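You operate a simulated robot arm through the tools that you are given. There is no shell and no other tool.

Carry out the task below with a simulated robot arm. There is one attempt and no reset: what you move stays moved.

JOB
Tighten both screws of the hinged board with the ratchet driver.
Fine: clamp the board first, free it after; ratchet driver back in its stand.

It is judged by the outcome, as a careful person would: the job done as asked, and still so three seconds after it is handed in. It fails if anything else is knocked over, pushed out of place, dropped, spilled or broken.

ROBOT AND FRAMES
A 7-joint arm with a two-finger parallel gripper, fixed in place. Base frame: the origin is at the foot of the arm, x ahead of it, y to its left, z up; the work surface is at about z = 800. Readings come in mm, degrees, newtons and seconds.
With the tool pointing down near the work surface it reaches from about 100 to 660 mm from the base axis. Its first joint turns from -66.0 to 66.0 degrees. Payload 1.57 kg.
Tool frame: the origin (TCP) lies between the finger pads and is the grasp point; the fingertips stand 30 mm ahead of it; z points along the fingers, y is the line along which they close. The gripper opens to 80 mm. The fingers are 17 mm wide and 12 mm thick; the gripper's body (40 by 82 mm) begins 80 mm behind the TCP.
Orientation is that of the tool frame in the base frame, as a unit quaternion [x, y, z, w]. With the fingers straight down and closing along the base's y, the tool's x points along the base's -x, its y along +y and its z along -z.

CONTROLS
- The arm moves only by the tool apply_moves. Its arguments are lists of equal length, an entry for each row: "travel": the shift along the base's x, y, z in mm, a list of three; "dr": the turn, a rotation vector about the base's x, y, z in degrees, a list of three. In form: {"travel": [[tx, ty, tz], ...], "dr": [[ax, ay, az], ...]}. A call has 1 to 20 rows; each row is the pose to reach, as a shift and turn from the pose commanded when the call began. "hand" is the gripper command, from -1 (fully open) to 1 (shut), values between in proportion, set as the call begins (left out, the last holds). A row lasts 0.2 s, in which the tool goes at most 50 mm and 8.6 degrees; a call with a longer step from one row to the next is refused whole, and so is a gripper value outside its range. A pose out of reach is approached as far as the arm can. The call stops where the force on the tool passes 70 N (or 10 N more than at its start, if that is more) or the arm is blocked; 0.2 s more then pass. Each finger travels about 72 mm/s and halts on what it meets, pressing with about 32 N; the grip force reading is that of the motor and also rises with nothing between the fingers. The clock runs only during rows and for 0.2 s after the last one: add rows that repeat a pose to give the fingers time. The reply holds the time, the measured pose of the TCP, the force on the tool along the base axes, the opening and the grip force, in the units named above and with some noise, with the torque about the TCP (base axes, N m) and any sound that the robot's microphone picked up.
- Cameras (640 x 400 px; columns grow to the right, rows downward): "scene" is fixed at [52.8, 426.5, 1431.7]; the picture's right is [-0.83, -0.56, 0.00], its down [-0.28, 0.41, -0.87] and it looks along [0.49, -0.72, -0.49] (base axes); focal length 344 px, centre (320, 200). "wrist" rides on the gripper at [72, -7, -122] in the tool frame; the picture's right is [0.09, 1.00, 0.00], its down [-0.84, 0.08, -0.54] and it looks along [-0.54, 0.05, 0.84] (tool axes); focal length 238 px, centre (320, 200). There is no depth. A picture from a camera that has moved, and an enlarged one, comes with that camera's place and axes in the base frame and with its lens.
- camera(camera): a new picture of that camera. It takes no simulated time.
- enlarge(camera, box): a new picture of the part [left, top, right, bottom] of that camera's present view, enlarged. It takes no simulated time.
- finish_job(): hands the job in; it is judged then, once.

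Places have to be worked out from the pictures, the camera data and where the tool is seen. Open the gripper and draw the arm clear of the work before you hand the job in, unless the task says otherwise.

The tools are called after "Emit:" as name(argument=value, ...) on one line, values as JSON. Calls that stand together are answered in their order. apply_moves: Moves the arm, as the interface text tells. Its arguments: {"type":"object","properties":{"travel":{"type":"array","items":{"type":"array","items":{"type":"number"}}},"dr":{"type":"array","items":{"type":"array","items":{"type":"number"}}},"hand":{"type":"number"}},"required":["travel","dr"]} The other tools are called the same way: camera (camera) takes a picture; enlarge (camera, box) takes an enlarged picture of a part of a camera's view; finish_job () hands the job in.

At the start:

```text
time: 0.0
eef_pos: [395.8, 10.7, 1234.1]
ee_rot: [0.0, 1.0, 0.0, -0.001]
wrist_force: [0.7, 0.5, -0.4]
ft_torque: [-0.01, -0.02, 0.03]
gripper_width: 80.0
finger_force: 0.1
```

scene: 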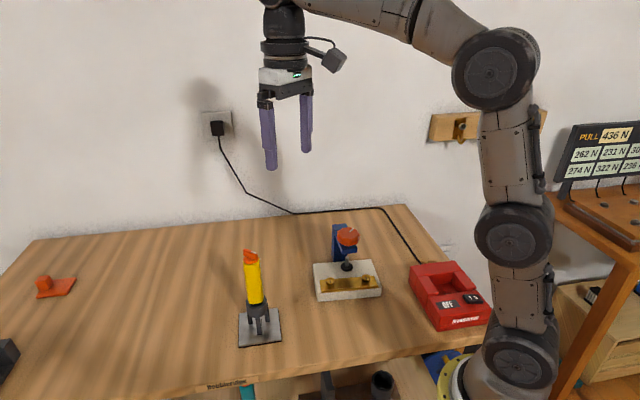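
wrist: 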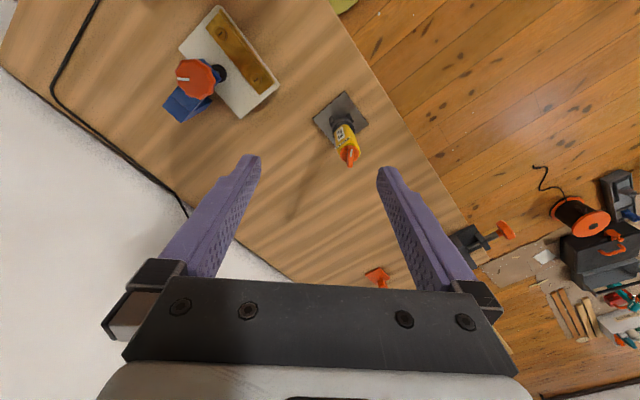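

I'll start by looking closely at the work area: the board with hinge, clamp knob, driver in stand, and the red device.

Emit:
enlarge(camera="scene", box=[290, 210, 410, 310])

Emit:
enlarge(camera="scene", box=[210, 235, 310, 355])

Emit:
enlarge(camera="scene", box=[400, 240, 510, 340])

Emit:
enlarge(camera="wrist", box=[150, 0, 390, 180])

```text
4.00 times, centred on (350, 260) of scene
camera zoom: at [52.8, 426.5, 1431.7], right [-0.83, -0.56, 0.0], down [-0.28, 0.41, -0.87], along [0.49, -0.72, -0.49], focal length 1377 px, centre (200, -40)
```

zoom: 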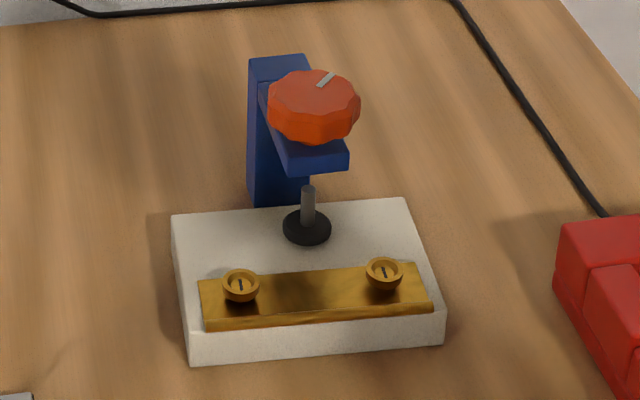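

```text
3.33 times, centred on (260, 295) of scene
camera zoom: at [52.8, 426.5, 1431.7], right [-0.83, -0.56, 0.0], down [-0.28, 0.41, -0.87], along [0.49, -0.72, -0.49], focal length 1147 px, centre (520, -117)
```

zoom: 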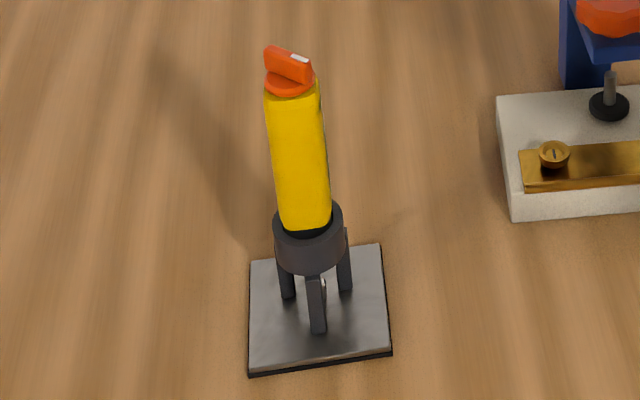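

```text
4.00 times, centred on (455, 290) of scene
camera zoom: at [52.8, 426.5, 1431.7], right [-0.83, -0.56, 0.0], down [-0.28, 0.41, -0.87], along [0.49, -0.72, -0.49], focal length 1377 px, centre (-220, -160)
```

zoom: 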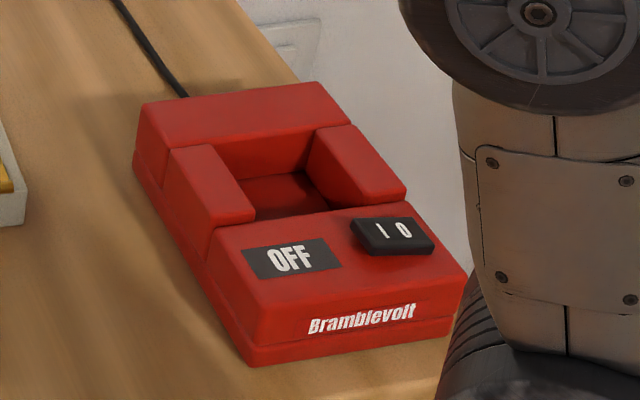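

```text
2.22 times, centred on (270, 90) of wrist
camera zoom: at [322.4, 4.3, 1355.8], right [-0.09, 1.0, 0.0], down [0.84, 0.08, 0.54], along [0.54, 0.05, -0.84], focal length 530 px, centre (431, 444)
```

zoom: 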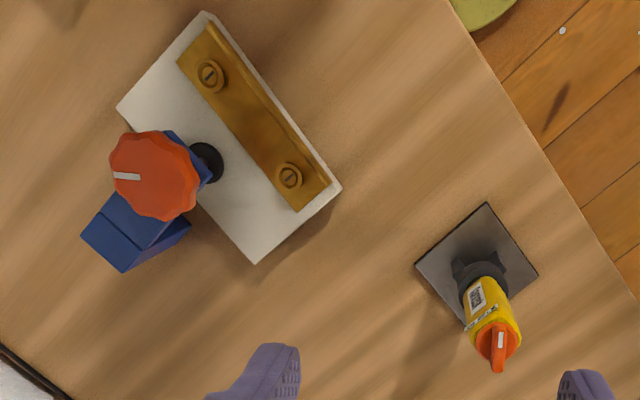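

The board sits around (360, -150) with two proud slotted screws; the driver stands in a tripod stand near (330, 30). I'll look at the other details around the scene before moving.

Emit:
enlarge(camera="scene", box=[0, 250, 120, 390])

Emit:
enlarge(camera="scene", box=[540, 100, 640, 240])

Emit:
enlarge(camera="scene", box=[230, 235, 290, 295])

Emit:
enlarge(camera="wrist", box=[300, 80, 390, 180])

Emit:
enlarge(camera="wrist", box=[350, 180, 640, 340])

```text
2.86 times, centred on (60, 320) of scene
camera zoom: at [52.8, 426.5, 1431.7], right [-0.83, -0.56, 0.0], down [-0.28, 0.41, -0.87], along [0.49, -0.72, -0.49], focal length 983 px, centre (1063, -143)
```

zoom: 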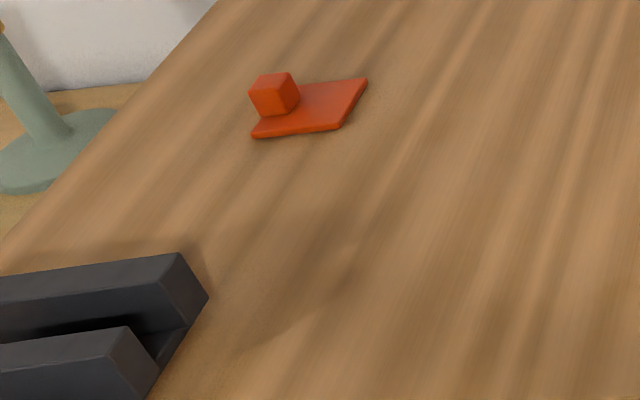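

```text
2.86 times, centred on (590, 170) of scene
camera zoom: at [52.8, 426.5, 1431.7], right [-0.83, -0.56, 0.0], down [-0.28, 0.41, -0.87], along [0.49, -0.72, -0.49], focal length 983 px, centre (-451, 286)
```

zoom: 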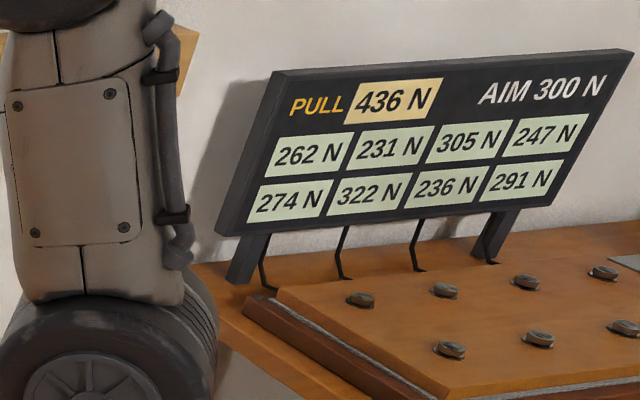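

```text
6.67 times, centred on (260, 265) of scene
camera zoom: at [52.8, 426.5, 1431.7], right [-0.83, -0.56, 0.0], down [-0.28, 0.41, -0.87], along [0.49, -0.72, -0.49], focal length 2295 px, centre (720, -233)
```

zoom: 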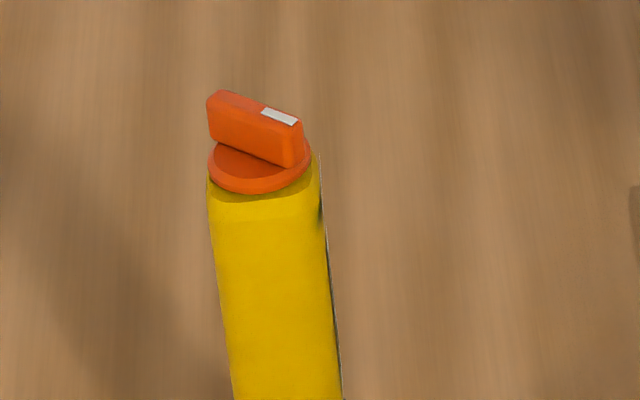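

```text
4.00 times, centred on (345, 130) of wrist
camera zoom: at [322.4, 4.3, 1355.8], right [-0.09, 1.0, 0.0], down [0.84, 0.08, 0.54], along [0.54, 0.05, -0.84], focal length 953 px, centre (220, 480)
```

zoom: 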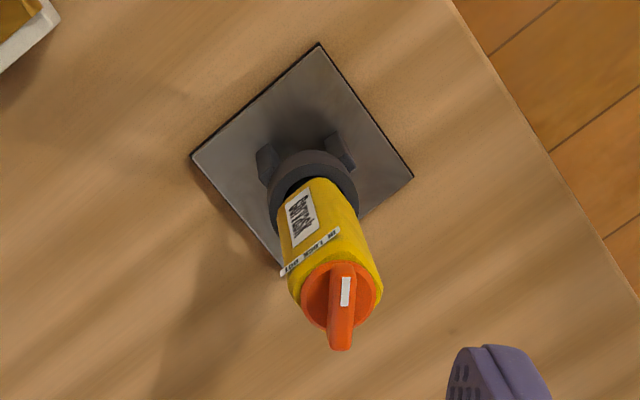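

```text
2.21 times, centred on (495, 260) of wrist
camera zoom: at [322.4, 4.3, 1355.8], right [-0.09, 1.0, 0.0], down [0.84, 0.08, 0.54], along [0.54, 0.05, -0.84], focal length 526 px, centre (-66, 68)
```

zoom: 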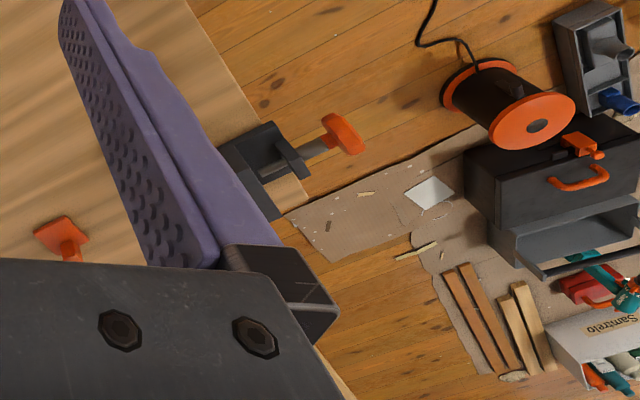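

The driver's selector top is at about (460, 65, 1007), with a label on the side facing the base. I'll bring the wrist camera closer to read the label and selector.

Emit:
apply_moves(travel=[[0, 13, -40], [0, 27, -80], [0, 40, -120], [0, 53, -160], [0, 53, -180], [0, 53, -180]], dr=[[0, 0, 0], [0, 0, 0], [0, 0, 0], [0, 0, 0], [0, 0, 0], [0, 0, 0]])

```text
time: 1.4
eef_pos: [394.6, 64.7, 1053.7]
ee_rot: [0.0, 1.0, 0.0, 0.0]
wrist_force: [0.2, 0.4, -0.6]
ft_torque: [0.01, 0.01, 0.02]
gripper_width: 79.9
finger_force: 0.1
```

The tool is at (395, 65, 1054), facing the driver. I'll take a picture and enlarge the label.

Emit:
camera(camera="wrist")

Emit:
enlarge(camera="wrist", box=[260, 140, 400, 250])

```text
taken
camera wrist: at [321.2, 57.7, 1175.6], right [-0.09, 1.0, 0.0], down [0.84, 0.08, 0.54], along [0.54, 0.05, -0.84], focal length 238 px, centre (320, 200)
```

wrist: 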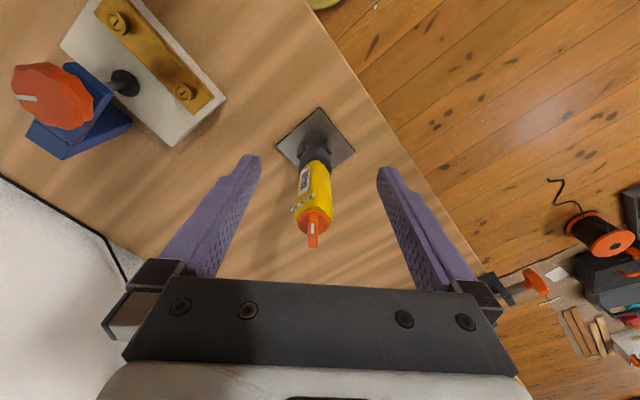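

```text
3.64 times, centred on (330, 195) of wrist
camera zoom: at [321.2, 57.7, 1175.6], right [-0.09, 1.0, 0.0], down [0.84, 0.08, 0.54], along [0.54, 0.05, -0.84], focal length 867 px, centre (284, 218)
```

zoom: 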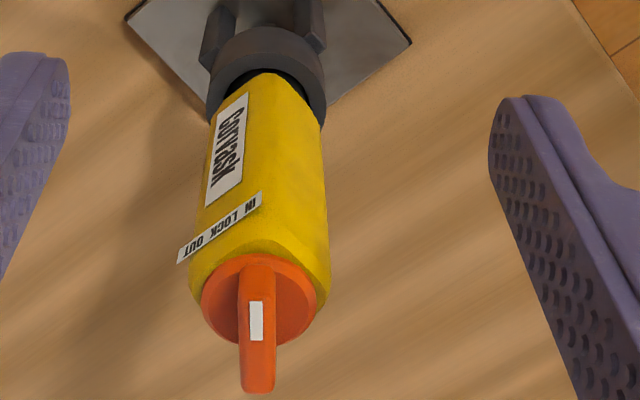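

The strip reads "IN LOCK OUT" and the selector's white mark points to the base side, on the IN end, which suits tightening. Next I look at the clamp and board from above at a safe height.

Emit:
apply_moves(travel=[[0, 0, 40], [-10, -35, 70], [-30, -75, 70], [-50, -115, 70], [-70, -155, 70], [-90, -195, 70], [-105, -225, 70], [-105, -225, 70]], dr=[[0, 0, 0], [0, 0, 0], [0, 0, 0], [0, 0, 0], [0, 0, 0], [0, 0, 0], [0, 0, 0], [0, 0, 0]])

Emit:
camera(camera="wrist")

Emit:
enlarge(camera="wrist", box=[220, 100, 420, 240])

Emit:
camera(camera="scene")

```text
time: 3.2
eef_pos: [291.6, -162.1, 1123.5]
ee_rot: [0.0, 1.0, -0.001, 0.0]
wrist_force: [0.0, 0.5, 0.4]
ft_torque: [-0.02, 0.02, 0.01]
gripper_width: 80.1
finger_force: 0.1
```

```text
taken
camera wrist: at [218.2, -168.3, 1246.0], right [-0.09, 1.0, 0.0], down [0.84, 0.08, 0.54], along [0.54, 0.05, -0.84], focal length 238 px, centre (320, 200)
```

wrist: 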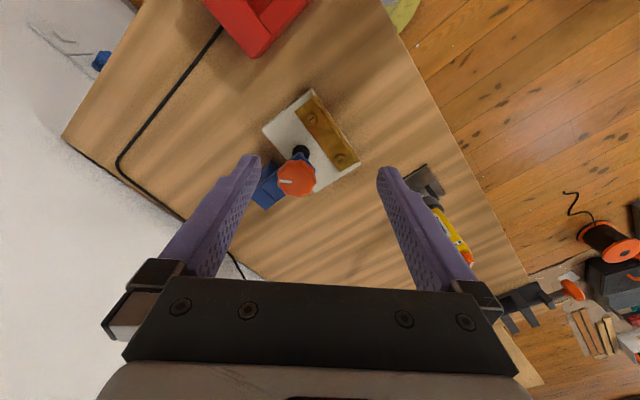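

```text
2.86 times, centred on (320, 170) of wrist
camera zoom: at [218.2, -168.3, 1246.0], right [-0.09, 1.0, 0.0], down [0.84, 0.08, 0.54], along [0.54, 0.05, -0.84], focal length 681 px, centre (320, 286)
```

zoom: 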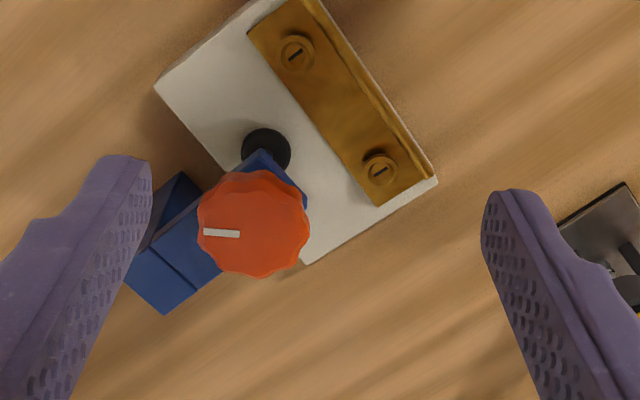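

```text
taken
```

scene: 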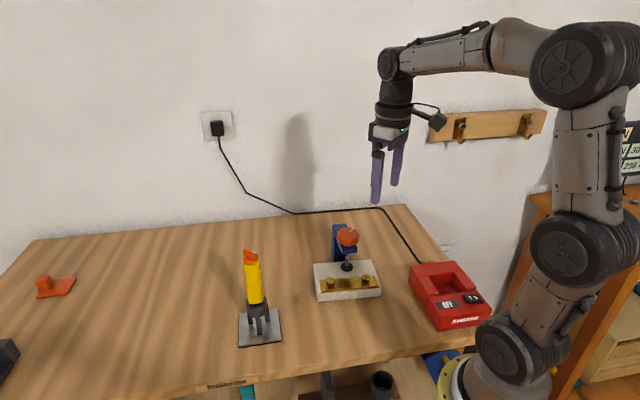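

The knob axis is about (384, -187) with its top near z 941, and the foot hovers over the board at about z 840. I'll zoom in to judge the foot-to-board gap and the height of the post relative to the knob.

Emit:
enlarge(camera="scene", box=[320, 215, 380, 275])

Emit:
enlarge(camera="wrist", box=[245, 130, 345, 215])

Emit:
enlarge(camera="scene", box=[310, 255, 390, 305])

```text
6.67 times, centred on (350, 245) of scene
camera zoom: at [52.8, 426.5, 1431.7], right [-0.83, -0.56, 0.0], down [-0.28, 0.41, -0.87], along [0.49, -0.72, -0.49], focal length 2295 px, centre (120, -100)
```

zoom: 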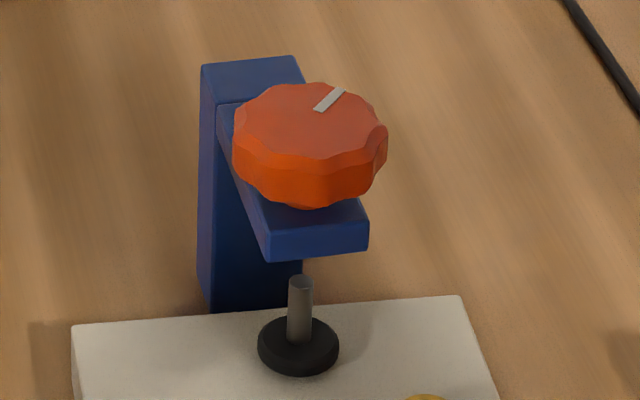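

```text
4.71 times, centred on (295, 172) of wrist
camera zoom: at [218.2, -168.3, 1246.0], right [-0.09, 1.0, 0.0], down [0.84, 0.08, 0.54], along [0.54, 0.05, -0.84], focal length 1122 px, centre (438, 329)
```

zoom: 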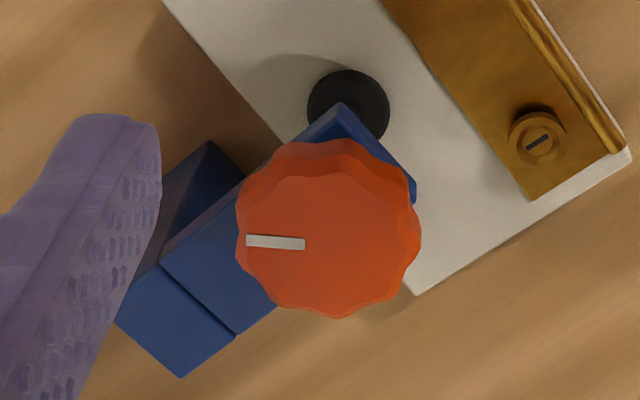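

```text
8.00 times, centred on (350, 280) of scene
camera zoom: at [52.8, 426.5, 1431.7], right [-0.83, -0.56, 0.0], down [-0.28, 0.41, -0.87], along [0.49, -0.72, -0.49], focal length 2754 px, centre (80, -440)
```

zoom: 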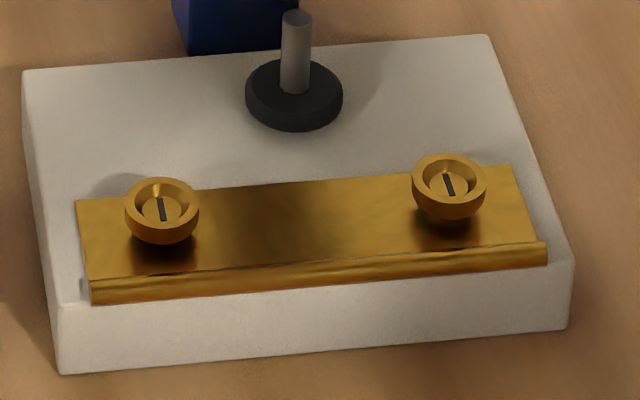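

The knob (top z≈948, bottom ≈929, about 56 mm across) sits over an arm whose top is at z≈921, and the foot floats roughly 10 mm over the board (top ≈828). I'll move above the knob, pre-turned counter-clockwise, so that I can then turn it clockwise.

Emit:
apply_moves(travel=[[12, -3, -9], [23, -6, -18], [35, -9, -28], [46, -13, -37], [58, -16, -46], [70, -19, -55], [81, -22, -65], [92.5, -25.4, -74], [92.5, -25.4, -74], [92.5, -25.4, -74]], dr=[[0, 0, 8], [0, 0, 16], [0, 0, 24], [0, 0, 32], [0, 0, 40], [0, 0, 48], [0, 0, 56], [0, 0, 64], [0, 0, 70], [0, 0, 70]])

Emit:
camera(camera="wrist")

Emit:
camera(camera="scene")

```text
time: 5.4
eef_pos: [382.6, -186.9, 1050.2]
ee_rot: [-0.575, 0.818, 0.001, 0.0]
wrist_force: [0.0, -0.2, -0.3]
ft_torque: [0.01, 0.0, 0.02]
gripper_width: 80.1
finger_force: 0.0
```

```text
taken
camera wrist: at [363.7, -256.5, 1172.3], right [-0.97, 0.25, 0.0], down [0.21, 0.81, 0.54], along [0.14, 0.52, -0.84], focal length 238 px, centre (320, 200)
```

wrist: 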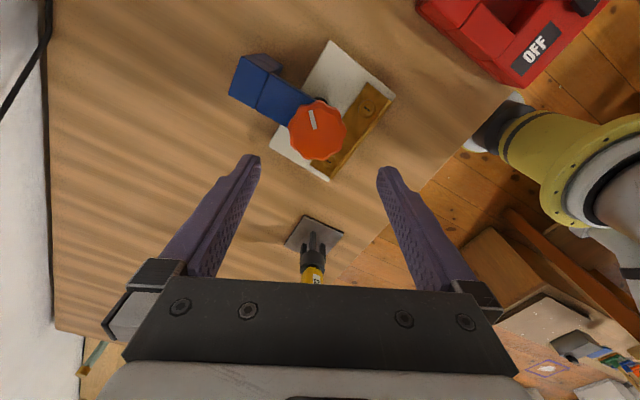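

```text
taken
```

scene: 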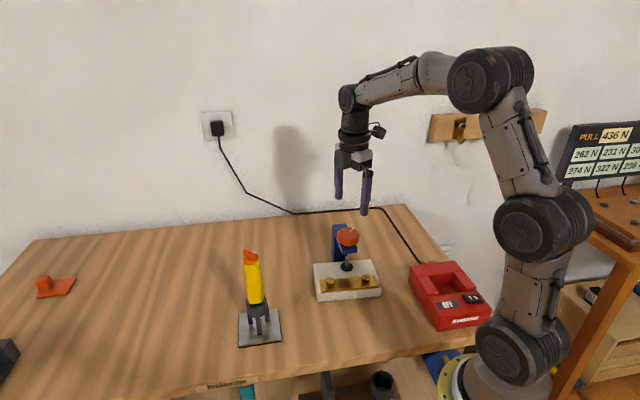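

The knob lines up with the tool axis (predicted and seen at about column 318). I'll descend so the fingertips reach about z 935, above the clamp arm.

Emit:
apply_moves(travel=[[0, 0, -25], [0, 0, -50], [0, 0, -70], [0, 0, -80], [0, 0, -85], [0, 0, -85]], dr=[[0, 0, 0], [0, 0, 0], [0, 0, 0], [0, 0, 0], [0, 0, 0], [0, 0, 0]])

Emit:
enlarge(camera="wrist", box=[200, 100, 440, 280])

Emit:
enlarge(camera="scene", box=[310, 190, 390, 270])

```text
time: 6.8
eef_pos: [382.6, -186.0, 965.3]
ee_rot: [-0.574, 0.819, 0.0, 0.0]
wrist_force: [-0.1, 0.7, -0.2]
ft_torque: [0.01, 0.01, 0.01]
gripper_width: 80.0
finger_force: 0.1
```

```text
2.22 times, centred on (320, 190) of wrist
camera zoom: at [363.9, -256.0, 1086.9], right [-0.97, 0.25, 0.0], down [0.21, 0.81, 0.54], along [0.14, 0.52, -0.84], focal length 530 px, centre (320, 222)
```

zoom: 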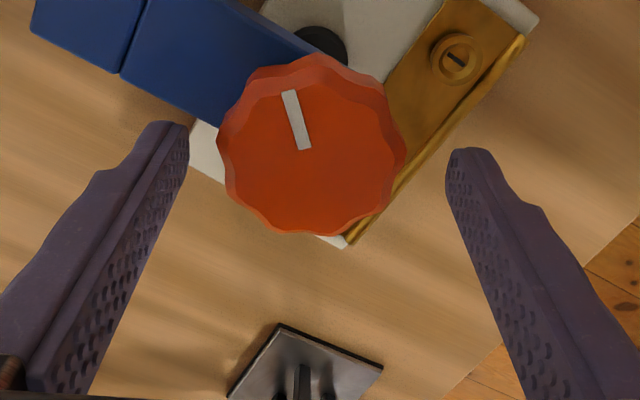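

```text
5.00 times, centred on (350, 230) of scene
camera zoom: at [52.8, 426.5, 1431.7], right [-0.83, -0.56, 0.0], down [-0.28, 0.41, -0.87], along [0.49, -0.72, -0.49], focal length 1721 px, centre (170, 50)
```

zoom: 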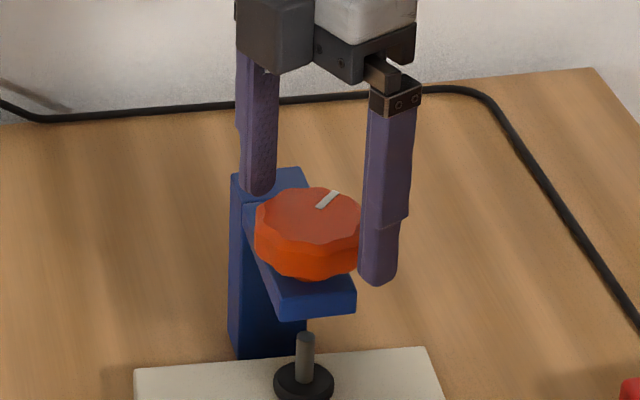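

The knob sits between the open fingers. I'll zoom in on the wrist view to check centring across the pads before closing.

Emit:
enlarge(camera="wrist", box=[270, 110, 370, 220])

```text
3.64 times, centred on (320, 165) of wrist
camera zoom: at [363.9, -256.0, 1086.9], right [-0.97, 0.25, 0.0], down [0.21, 0.81, 0.54], along [0.14, 0.52, -0.84], focal length 867 px, centre (320, 327)
```

zoom: 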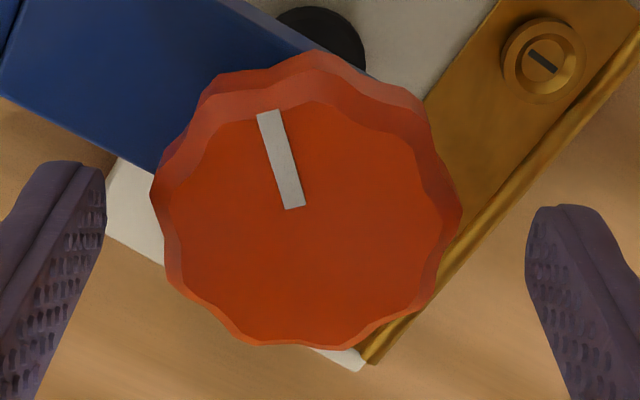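

Centre offset is about 1–2 mm; I nudge the tool by (+1.3, −1.0) and close on the knob.

Emit:
apply_moves(travel=[[1.3, -1.0, 0], [1.3, -1.0, 0]], dr=[[0, 0, 0], [0, 0, 0]])

Emit:
apply_moves(travel=[[0, 0, 0], [0, 0, 0], [0, 0, 0], [0, 0, 0]], dr=[[0, 0, 0], [0, 0, 0], [0, 0, 0], [0, 0, 0]], hand=1)

Emit:
enlarge(camera="wrist", box=[220, 100, 420, 240])

```text
time: 7.4
eef_pos: [383.2, -188.5, 965.9]
ee_rot: [-0.574, 0.819, 0.0, 0.0]
wrist_force: [0.3, -0.1, 0.6]
ft_torque: [0.02, -0.03, -0.02]
gripper_width: 80.1
finger_force: 0.1
```

```text
time: 8.4
eef_pos: [385.4, -186.7, 965.5]
ee_rot: [-0.573, 0.819, 0.0, 0.001]
wrist_force: [9.0, -4.0, -4.2]
ft_torque: [-0.09, -0.31, -0.01]
gripper_width: 55.3
finger_force: 45.0
```

```text
2.86 times, centred on (320, 170) of wrist
camera zoom: at [365.9, -257.8, 1087.8], right [-0.97, 0.25, 0.0], down [0.21, 0.81, 0.54], along [0.14, 0.52, -0.84], focal length 681 px, centre (320, 286)
```

zoom: 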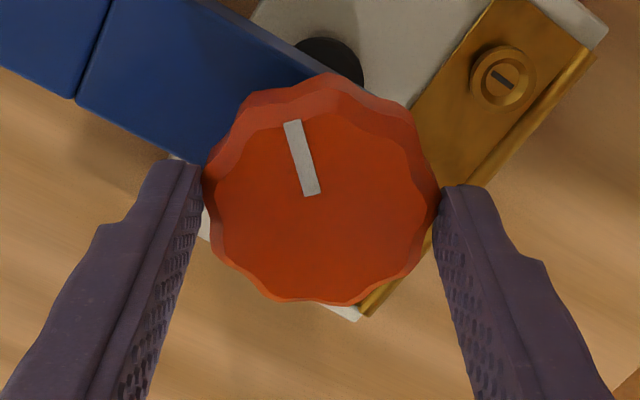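

Gripped at 55.3 mm with a ~10 N side load, so the knob axis is slightly toward +x. I shift (+1.5, −0.6) to relieve and then turn 30° clockwise as a test.

Emit:
apply_moves(travel=[[1.5, -0.6, 0], [1.5, -0.6, 0]], dr=[[0, 0, 0], [0, 0, 0]])

Emit:
apply_moves(travel=[[0, 0, 0], [0, 0, 0], [0, 0, 0], [0, 0, 0], [0, 0, 0], [0, 0, 0]], dr=[[0, 0, -6], [0, 0, -12], [0, 0, -18], [0, 0, -24], [0, 0, -30], [0, 0, -30]])

Emit:
enlarge(camera="wrist", box=[220, 100, 420, 240])

Emit:
enlarge(camera="scene", box=[310, 190, 390, 270])

```text
time: 9.0
eef_pos: [385.3, -188.2, 965.0]
ee_rot: [-0.574, 0.819, 0.001, 0.0]
wrist_force: [-0.8, 1.7, 2.5]
ft_torque: [-0.38, -0.46, 0.0]
gripper_width: 55.5
finger_force: 45.3
```

```text
time: 10.4
eef_pos: [384.3, -187.2, 965.8]
ee_rot: [-0.34, 0.94, -0.001, 0.0]
wrist_force: [-8.0, 4.3, 18.6]
ft_torque: [0.38, 0.77, -0.03]
gripper_width: 55.4
finger_force: 45.1
```

```text
2.86 times, centred on (320, 170) of wrist
camera zoom: at [333.2, -239.1, 1087.8], right [-0.71, 0.7, 0.0], down [0.59, 0.6, 0.54], along [0.38, 0.38, -0.84], focal length 681 px, centre (320, 286)
```

zoom: 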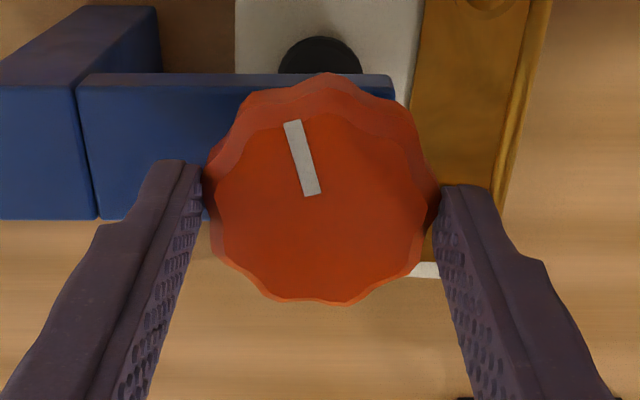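

```text
5.00 times, centred on (350, 230) of scene
camera zoom: at [52.3, 426.8, 1431.7], right [-0.83, -0.56, 0.0], down [-0.28, 0.41, -0.87], along [0.49, -0.72, -0.49], focal length 1721 px, centre (170, 50)
```

zoom: 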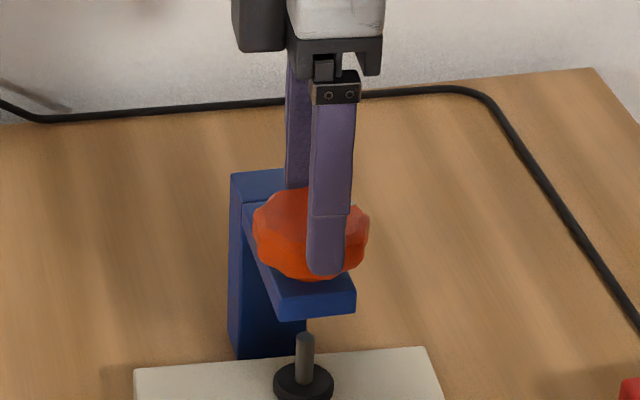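

The knob turned with the fingers (mark fixed relative to gripper), with an upward force of 18.6 N on the tool. I'll hold to re-read the forces before deciding which way the thread travels.

Emit:
apply_moves(travel=[[0, 0, 0], [0, 0, 0]], dr=[[0, 0, 0], [0, 0, 0]])

Emit:
enlarge(camera="scene", box=[325, 245, 370, 280])

```text
time: 11.0
eef_pos: [384.7, -187.9, 965.8]
ee_rot: [-0.343, 0.94, -0.002, 0.0]
wrist_force: [-10.6, 5.6, 22.6]
ft_torque: [0.02, 0.4, 0.01]
gripper_width: 55.5
finger_force: 45.3
```

```text
11.43 times, centred on (348, 262) of scene
camera zoom: at [52.2, 426.8, 1431.7], right [-0.83, -0.56, 0.0], down [-0.28, 0.41, -0.87], along [0.49, -0.72, -0.49], focal length 3934 px, centre (6, -514)
```

zoom: 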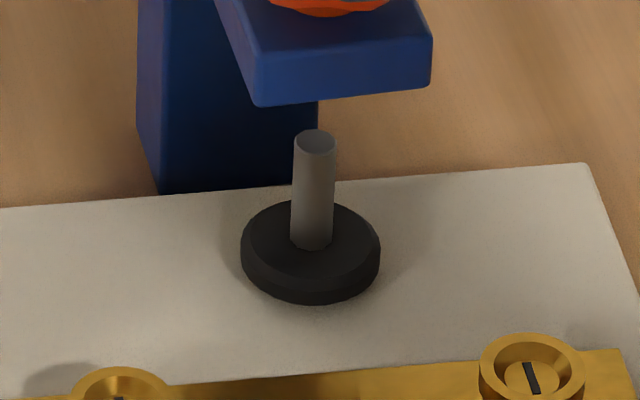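

No visible foot motion yet after 30°. I'll turn another 40° clockwise and compare the force trend and the foot's position.

Emit:
apply_moves(travel=[[0, 0, 0], [0, 0, 0], [0, 0, 0], [0, 0, 0], [0, 0, 0], [0, 0, 0]], dr=[[0, 0, -8], [0, 0, -16], [0, 0, -24], [0, 0, -32], [0, 0, -40], [0, 0, -40]])

Emit:
enlarge(camera="scene", box=[320, 244.5, 376, 279.5])

Emit:
enlarge(camera="wrist", box=[220, 100, 420, 240])

```text
time: 12.4
eef_pos: [384.2, -187.8, 965.3]
ee_rot: [0.0, 1.0, 0.001, 0.0]
wrist_force: [-12.2, 15.0, 27.9]
ft_torque: [0.51, -0.15, -0.03]
gripper_width: 55.5
finger_force: 44.6
```

```text
11.43 times, centred on (348, 262) of scene
camera zoom: at [52.0, 427.1, 1431.6], right [-0.83, -0.56, 0.0], down [-0.28, 0.41, -0.87], along [0.49, -0.72, -0.49], focal length 3934 px, centre (0, -509)
```

zoom: 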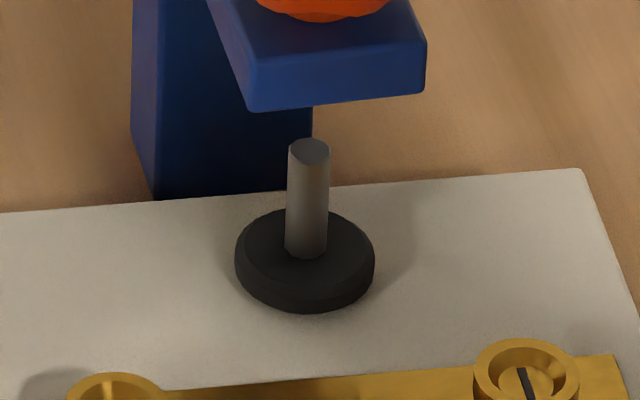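

```text
2.86 times, centred on (320, 170) of wrist
camera zoom: at [312.2, -194.1, 1087.7], right [-0.09, 1.0, 0.0], down [0.84, 0.08, 0.54], along [0.54, 0.05, -0.84], focal length 681 px, centre (320, 286)
```

zoom: 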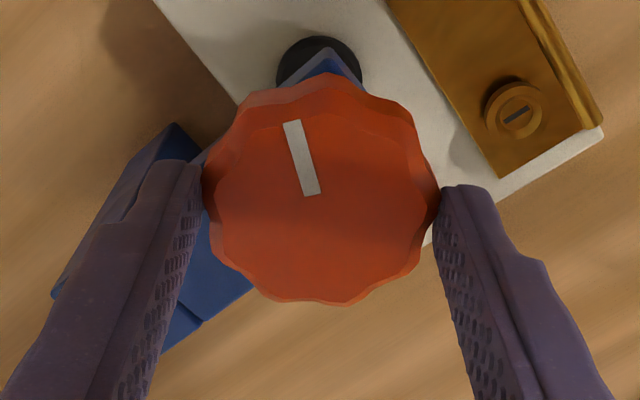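

Clockwise seems to move the foot down slightly. I'll take fixed-box reference zooms now so that I can measure the change after the next turn.

Emit:
enlarge(camera="scene", box=[332, 250, 364, 270])

Emit:
enlarge(camera="scene", box=[332, 226, 364, 246])

```text
16.00 times, centred on (348, 260) of scene
camera zoom: at [52.0, 427.1, 1431.6], right [-0.83, -0.56, 0.0], down [-0.28, 0.41, -0.87], along [0.49, -0.72, -0.49], focal length 5507 px, centre (-128, -760)
```

zoom: 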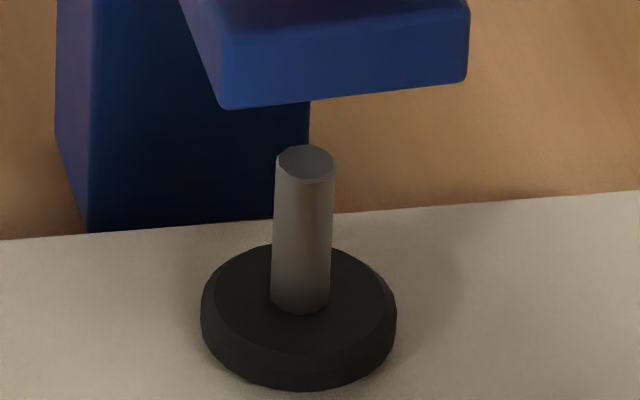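

```text
16.00 times, centred on (348, 236) of scene
camera zoom: at [52.0, 427.1, 1431.6], right [-0.83, -0.56, 0.0], down [-0.28, 0.41, -0.87], along [0.49, -0.72, -0.49], focal length 5507 px, centre (-128, -376)
```

zoom: 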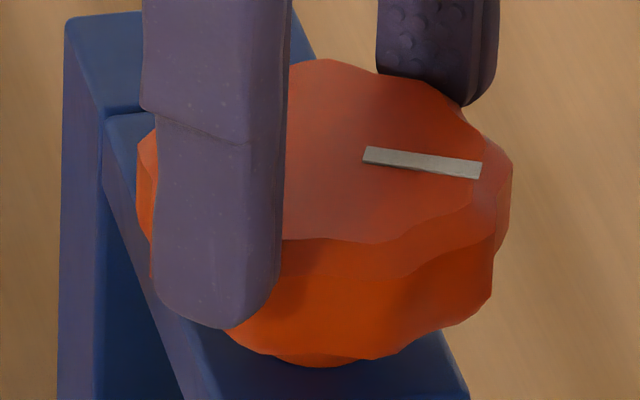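

References recorded (foot rim bottom at row 388, rod top at row 165 in the first box). I'll turn 40° more clockwise and compare.

Emit:
apply_moves(travel=[[0, 0, 0], [0, 0, 0], [0, 0, 0], [0, 0, 0], [0, 0, 0], [0, 0, 0]], dr=[[0, 0, -8], [0, 0, -16], [0, 0, -24], [0, 0, -32], [0, 0, -40], [0, 0, -40]])

Emit:
enlarge(camera="scene", box=[332, 250, 364, 270])

Emit:
enlarge(camera="scene", box=[332, 226, 364, 246])

```text
time: 13.8
eef_pos: [383.0, -186.7, 965.3]
ee_rot: [0.342, 0.94, 0.002, 0.0]
wrist_force: [-5.5, 24.1, 24.3]
ft_torque: [0.49, -0.05, -0.02]
gripper_width: 55.4
finger_force: 44.7
```

```text
16.00 times, centred on (348, 260) of scene
camera zoom: at [52.3, 427.4, 1431.5], right [-0.83, -0.56, 0.0], down [-0.28, 0.41, -0.87], along [0.49, -0.72, -0.49], focal length 5507 px, centre (-128, -760)
```

zoom: 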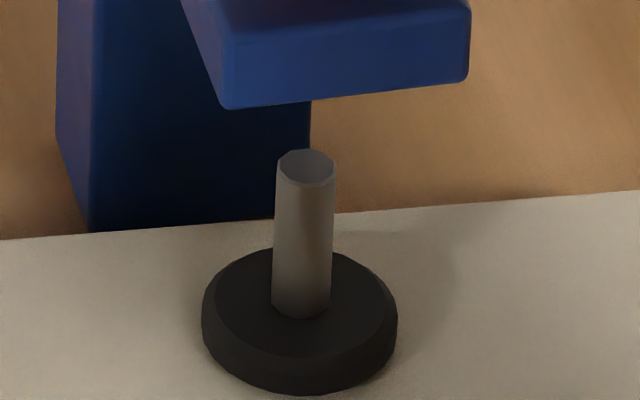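

```text
16.00 times, centred on (348, 236) of scene
camera zoom: at [52.3, 427.4, 1431.5], right [-0.83, -0.56, 0.0], down [-0.28, 0.41, -0.87], along [0.49, -0.72, -0.49], focal length 5507 px, centre (-128, -376)
```

zoom: 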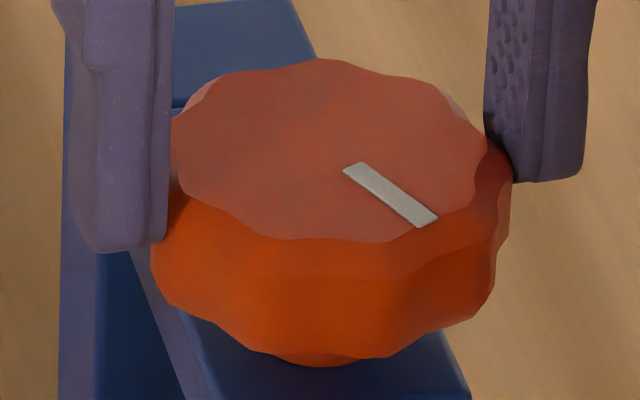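

The foot went down ~0.8 mm for 40° (about 7 mm per turn) while the knob stays at its height, so clockwise clamps. Side loads indicate the true axis is near (383.3, −186.8); I'll relieve by shifting, then release and re-grip further back.

Emit:
apply_moves(travel=[[-2.5, 1.5, 1], [-2.5, 1.5, 1]], dr=[[0, 0, 0], [0, 0, 0]])

```text
time: 14.4
eef_pos: [384.6, -187.0, 965.7]
ee_rot: [0.343, 0.939, 0.0, 0.002]
wrist_force: [14.6, 8.4, 4.8]
ft_torque: [1.03, -0.14, 0.01]
gripper_width: 55.4
finger_force: 44.6
```

Stiffness is roughly 8–20 N/mm; I correct by (+1.8, +0.8, +0.2) and keep turning clockwise another 40°.

Emit:
apply_moves(travel=[[1.8, 0.8, 0.2], [1.8, 0.8, 0.2], [1.8, 0.8, 0.2], [1.8, 0.8, 0.2], [1.8, 0.8, 0.2], [1.8, 0.8, 0.2], [1.8, 0.8, 0.2]], dr=[[0, 0, 0], [0, 0, -8], [0, 0, -16], [0, 0, -24], [0, 0, -32], [0, 0, -40], [0, 0, -40]])

Emit:
enlarge(camera="scene", box=[332, 250, 364, 270])

Emit:
camera(camera="scene")

```text
time: 16.0
eef_pos: [386.0, -186.5, 965.2]
ee_rot: [0.643, 0.766, 0.0, 0.002]
wrist_force: [18.0, -8.7, -17.3]
ft_torque: [-0.47, 0.19, 0.0]
gripper_width: 55.7
finger_force: 45.7
```

```text
16.00 times, centred on (348, 260) of scene
camera zoom: at [53.5, 426.2, 1431.8], right [-0.83, -0.56, 0.0], down [-0.28, 0.41, -0.87], along [0.49, -0.72, -0.49], focal length 5507 px, centre (-128, -760)
```

zoom: 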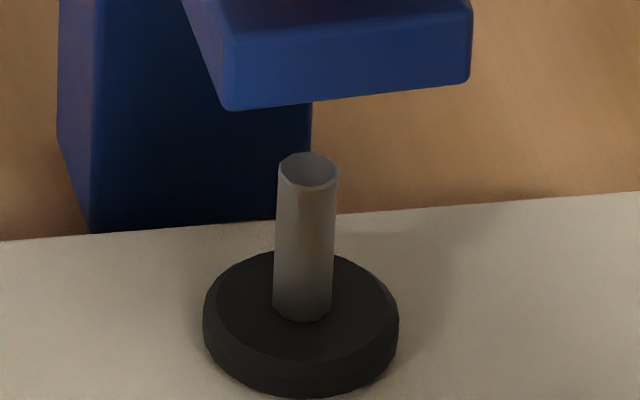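

```text
taken
```

scene: 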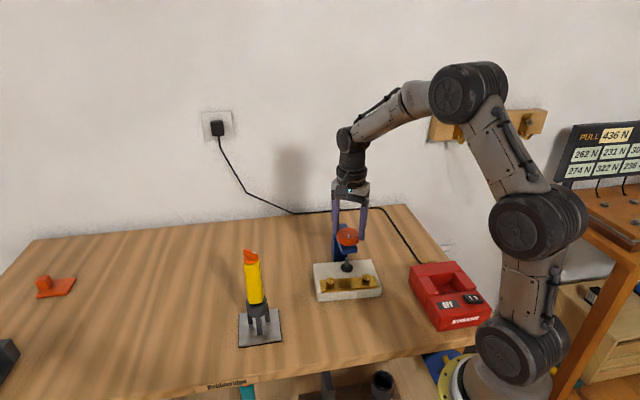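

Yaw −80° is reachable and the foot keeps descending (~0.6–0.8 mm per 40°). Grip-centre analysis gives the knob axis at commanded (385.4, −187.0). I'll open, rotate back counter-clockwise about that axis, and re-grip.

Emit:
apply_moves(travel=[[0, 0, 0], [0, -1, 0], [0, -1, 0], [0, -1, 0], [0, -1, 0], [0, -1, 0], [0, -1, 0], [0, -1, 0], [0, -1, 0], [0, -1, 0], [0, -1, 0], [0, -1, 0], [0, -1, 0], [0, -1, 0], [0, -1, 0], [0, -1, 0], [0, -1, 0], [0, -1, 0], [0, -1, 0], [0, -1, 0]], dr=[[0, 0, 0], [0, 0, 0], [0, 0, 8.5], [0, 0, 17], [0, 0, 25.5], [0, 0, 34], [0, 0, 42.5], [0, 0, 51], [0, 0, 59.5], [0, 0, 68], [0, 0, 76.5], [0, 0, 85], [0, 0, 93.5], [0, 0, 102], [0, 0, 110.5], [0, 0, 119], [0, 0, 127.5], [0, 0, 136], [0, 0, 144.5], [0, 0, 150]], hand=-1)

Emit:
apply_moves(travel=[[0, 0, 0], [0, 0, 0], [0, 0, 0], [0, 0, 0], [0, 0, 0], [0, 0, 0]], dr=[[0, 0, 8], [0, 0, 16], [0, 0, 24], [0, 0, 32], [0, 0, 40], [0, 0, 40]])

Emit:
enlarge(camera="wrist", box=[220, 100, 420, 240])

Emit:
camera(camera="scene")

```text
time: 20.2
eef_pos: [385.1, -187.6, 966.4]
ee_rot: [-0.575, 0.818, -0.001, 0.0]
wrist_force: [-0.2, 0.2, 0.6]
ft_torque: [0.0, 0.01, -0.03]
gripper_width: 80.0
finger_force: 0.0
```

```text
time: 21.6
eef_pos: [383.6, -186.8, 965.0]
ee_rot: [0.82, -0.573, 0.0, 0.0]
wrist_force: [0.4, 0.6, 0.7]
ft_torque: [0.01, -0.02, 0.01]
gripper_width: 80.1
finger_force: 0.0
```

```text
2.86 times, centred on (320, 170) of wrist
camera zoom: at [414.6, -252.0, 1087.7], right [-0.9, -0.43, 0.0], down [-0.36, 0.76, 0.54], along [-0.23, 0.49, -0.84], focal length 681 px, centre (320, 286)
```

zoom: 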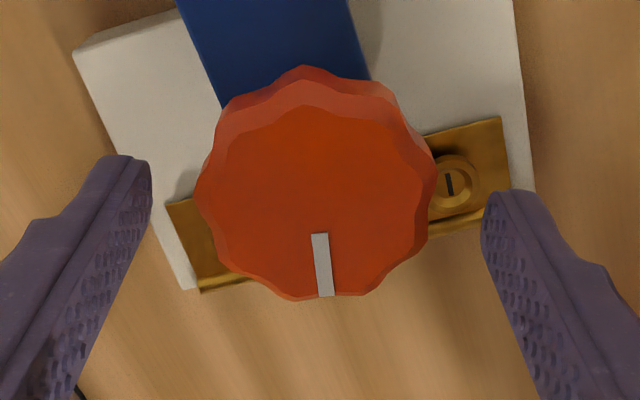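

```text
taken
```

scene: 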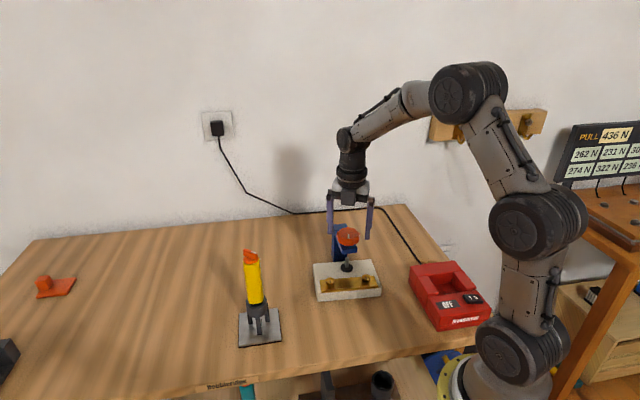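

Yaw +110° is fine and the knob kept its angle. Now close and turn clockwise.

Emit:
apply_moves(travel=[[0, 0, 0], [0, 0, 0], [0, 0, 0]], dr=[[0, 0, 0], [0, 0, 0], [0, 0, 0]], hand=1)

Emit:
apply_moves(travel=[[0, 0, 0], [0, 0, 0], [0, 0, 0], [0, 0, 0], [0, 0, 0], [0, 0, 0], [0, 0, 0], [0, 0, 0], [0, 0, 0], [0, 0, 0], [0, 0, 0], [0, 0, 0], [0, 0, 0], [0, 0, 0], [0, 0, 0], [0, 0, 0], [0, 0, 0], [0, 0, 0], [0, 0, 0]], dr=[[0, 0, -8], [0, 0, -16], [0, 0, -24], [0, 0, -32], [0, 0, -40], [0, 0, -48], [0, 0, -56], [0, 0, -64], [0, 0, -72], [0, 0, -80], [0, 0, -88], [0, 0, -96], [0, 0, -104], [0, 0, -112], [0, 0, -120], [0, 0, -128], [0, 0, -136], [0, 0, -144], [0, 0, -144]])

Emit:
enlarge(camera="scene", box=[332, 250, 364, 270])

```text
time: 22.4
eef_pos: [385.3, -186.3, 965.1]
ee_rot: [0.819, -0.574, 0.0, -0.001]
wrist_force: [7.2, 4.4, -3.5]
ft_torque: [0.05, -0.57, 0.0]
gripper_width: 55.4
finger_force: 45.2
```

```text
time: 26.4
eef_pos: [385.6, -187.0, 965.9]
ee_rot: [0.293, 0.956, 0.0, 0.002]
wrist_force: [20.6, -4.7, -9.2]
ft_torque: [-0.08, 0.39, 0.3]
gripper_width: 55.3
finger_force: 45.2
```

```text
16.00 times, centred on (348, 260) of scene
camera zoom: at [53.5, 426.3, 1431.8], right [-0.83, -0.56, 0.0], down [-0.28, 0.41, -0.87], along [0.49, -0.72, -0.49], focal length 5507 px, centre (-128, -760)
```

zoom: 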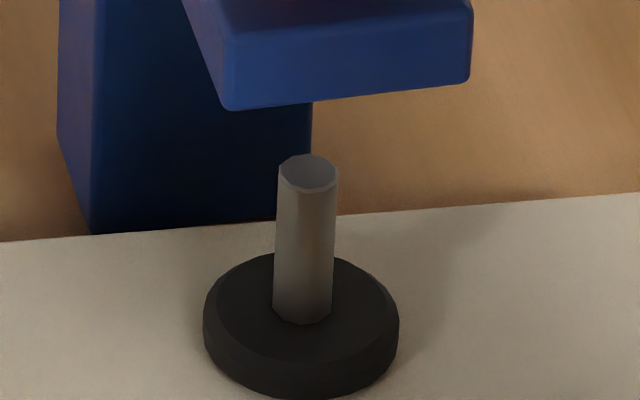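

Torque about z has risen to 0.3 N·m and the foot moved only a little more, so the foot may have reached the board. I'll check the mark and gap.

Emit:
enlarge(camera="wrist", box=[220, 100, 420, 240])

Emit:
enlarge(camera="scene", box=[310, 250, 390, 305])

Emit:
enlarge(camera="scene", box=[332, 226, 364, 246])

```text
2.86 times, centred on (320, 170) of wrist
camera zoom: at [321.6, -152.6, 1087.5], right [0.48, 0.88, 0.0], down [0.73, -0.4, 0.55], along [0.48, -0.26, -0.84], focal length 681 px, centre (320, 286)
```

zoom: 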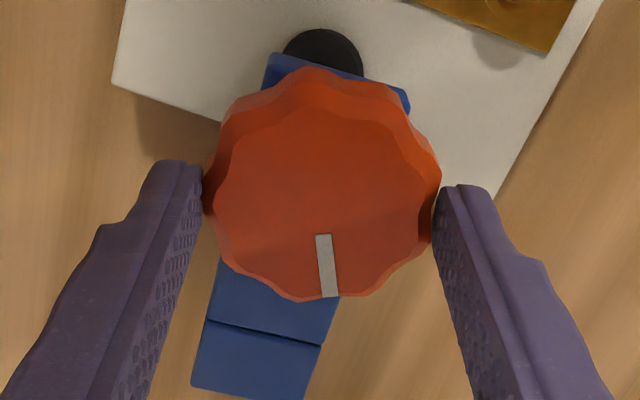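

```text
7.27 times, centred on (350, 278) of scene
camera zoom: at [53.5, 426.3, 1431.8], right [-0.83, -0.56, 0.0], down [-0.28, 0.41, -0.87], along [0.49, -0.72, -0.49], focal length 2503 px, centre (102, -364)
```

zoom: 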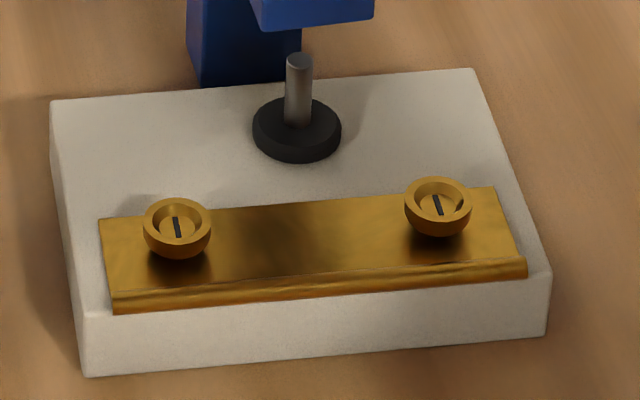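

```text
16.00 times, centred on (348, 236) of scene
camera zoom: at [53.5, 426.3, 1431.8], right [-0.83, -0.56, 0.0], down [-0.28, 0.41, -0.87], along [0.49, -0.72, -0.49], focal length 5507 px, centre (-128, -376)
```

zoom: 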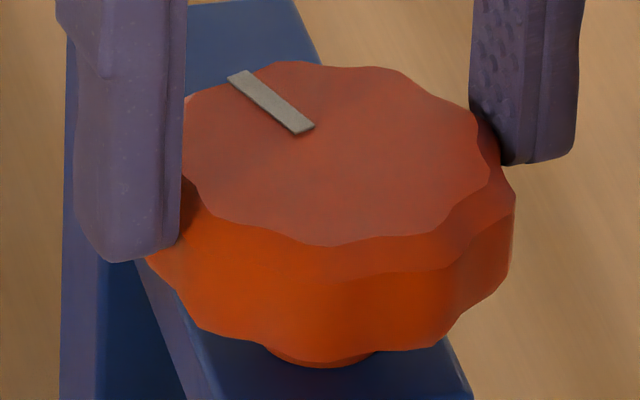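

The knob still follows the fingers and resistance is building. I'll continue in small steps and watch the torque.

Emit:
apply_moves(travel=[[0, 0, 0], [0, 0, 0], [0, 0, 0]], dr=[[0, 0, -8], [0, 0, -16], [0, 0, -16]])

Emit:
apply_moves(travel=[[0, 0, 0], [0, 0, 0], [0, 0, 0]], dr=[[0, 0, -8], [0, 0, -16], [0, 0, -16]])

Emit:
enlarge(camera="wrist", box=[220, 100, 420, 240])

Emit:
enlarge(camera="scene", box=[332, 250, 364, 270])

```text
time: 27.2
eef_pos: [385.7, -187.8, 965.2]
ee_rot: [0.424, 0.906, 0.0, 0.003]
wrist_force: [13.5, -6.0, -5.4]
ft_torque: [-0.64, -0.42, 0.32]
gripper_width: 55.2
finger_force: 45.0
```

```text
time: 28.0
eef_pos: [384.6, -188.2, 965.2]
ee_rot: [0.545, 0.839, 0.0, 0.001]
wrist_force: [11.0, -12.7, -8.2]
ft_torque: [-1.03, -0.47, 0.35]
gripper_width: 55.5
finger_force: 44.8
```

```text
2.86 times, centred on (320, 170) of wrist
camera zoom: at [349.4, -124.6, 1087.6], right [0.87, 0.49, 0.0], down [0.41, -0.73, 0.55], along [0.27, -0.48, -0.84], focal length 681 px, centre (320, 286)
```

zoom: 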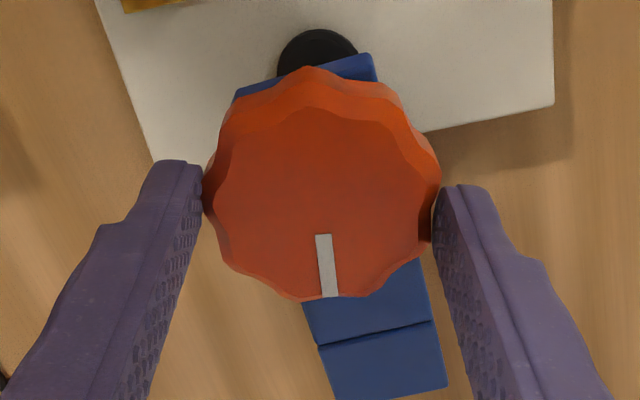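

```text
16.00 times, centred on (348, 260) of scene
camera zoom: at [53.1, 426.1, 1431.9], right [-0.83, -0.56, 0.0], down [-0.28, 0.41, -0.87], along [0.49, -0.72, -0.49], focal length 5507 px, centre (-128, -760)
```

zoom: 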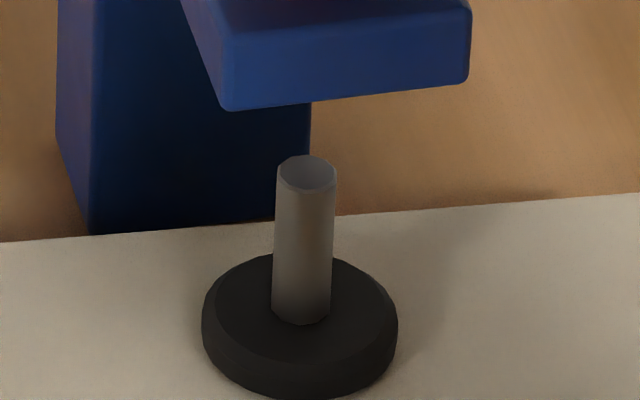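

Torque creeps up (0.30→0.35) with the knob still turning. I'll keep tightening to about yaw −98°, watching torque and sound.

Emit:
apply_moves(travel=[[0, 0, 0], [0, 0, 0], [0, 0, 0], [0, 0, 0], [0, 0, 0]], dr=[[0, 0, -8], [0, 0, -16], [0, 0, -24], [0, 0, -32], [0, 0, -32]])

Emit:
enlarge(camera="wrist", box=[220, 100, 420, 240])

```text
time: 29.2
eef_pos: [385.9, -188.0, 965.8]
ee_rot: [0.754, 0.656, 0.0, 0.002]
wrist_force: [4.9, -14.6, -4.8]
ft_torque: [-1.3, -0.57, 0.39]
gripper_width: 55.4
finger_force: 44.9
```

```text
2.86 times, centred on (320, 170) of wrist
camera zoom: at [387.9, -115.6, 1087.7], right [1.0, -0.05, 0.0], down [-0.04, -0.84, 0.54], along [-0.02, -0.54, -0.84], focal length 681 px, centre (320, 286)
```

zoom: 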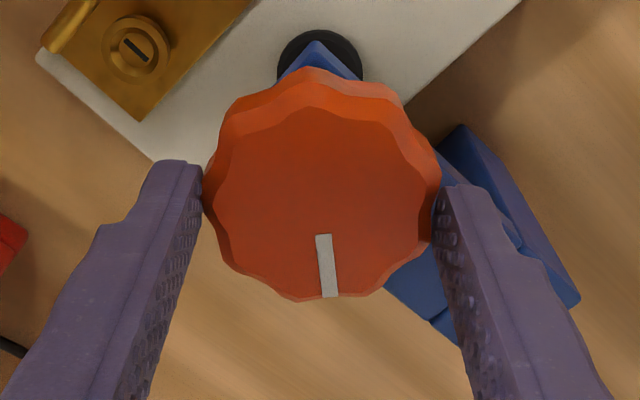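

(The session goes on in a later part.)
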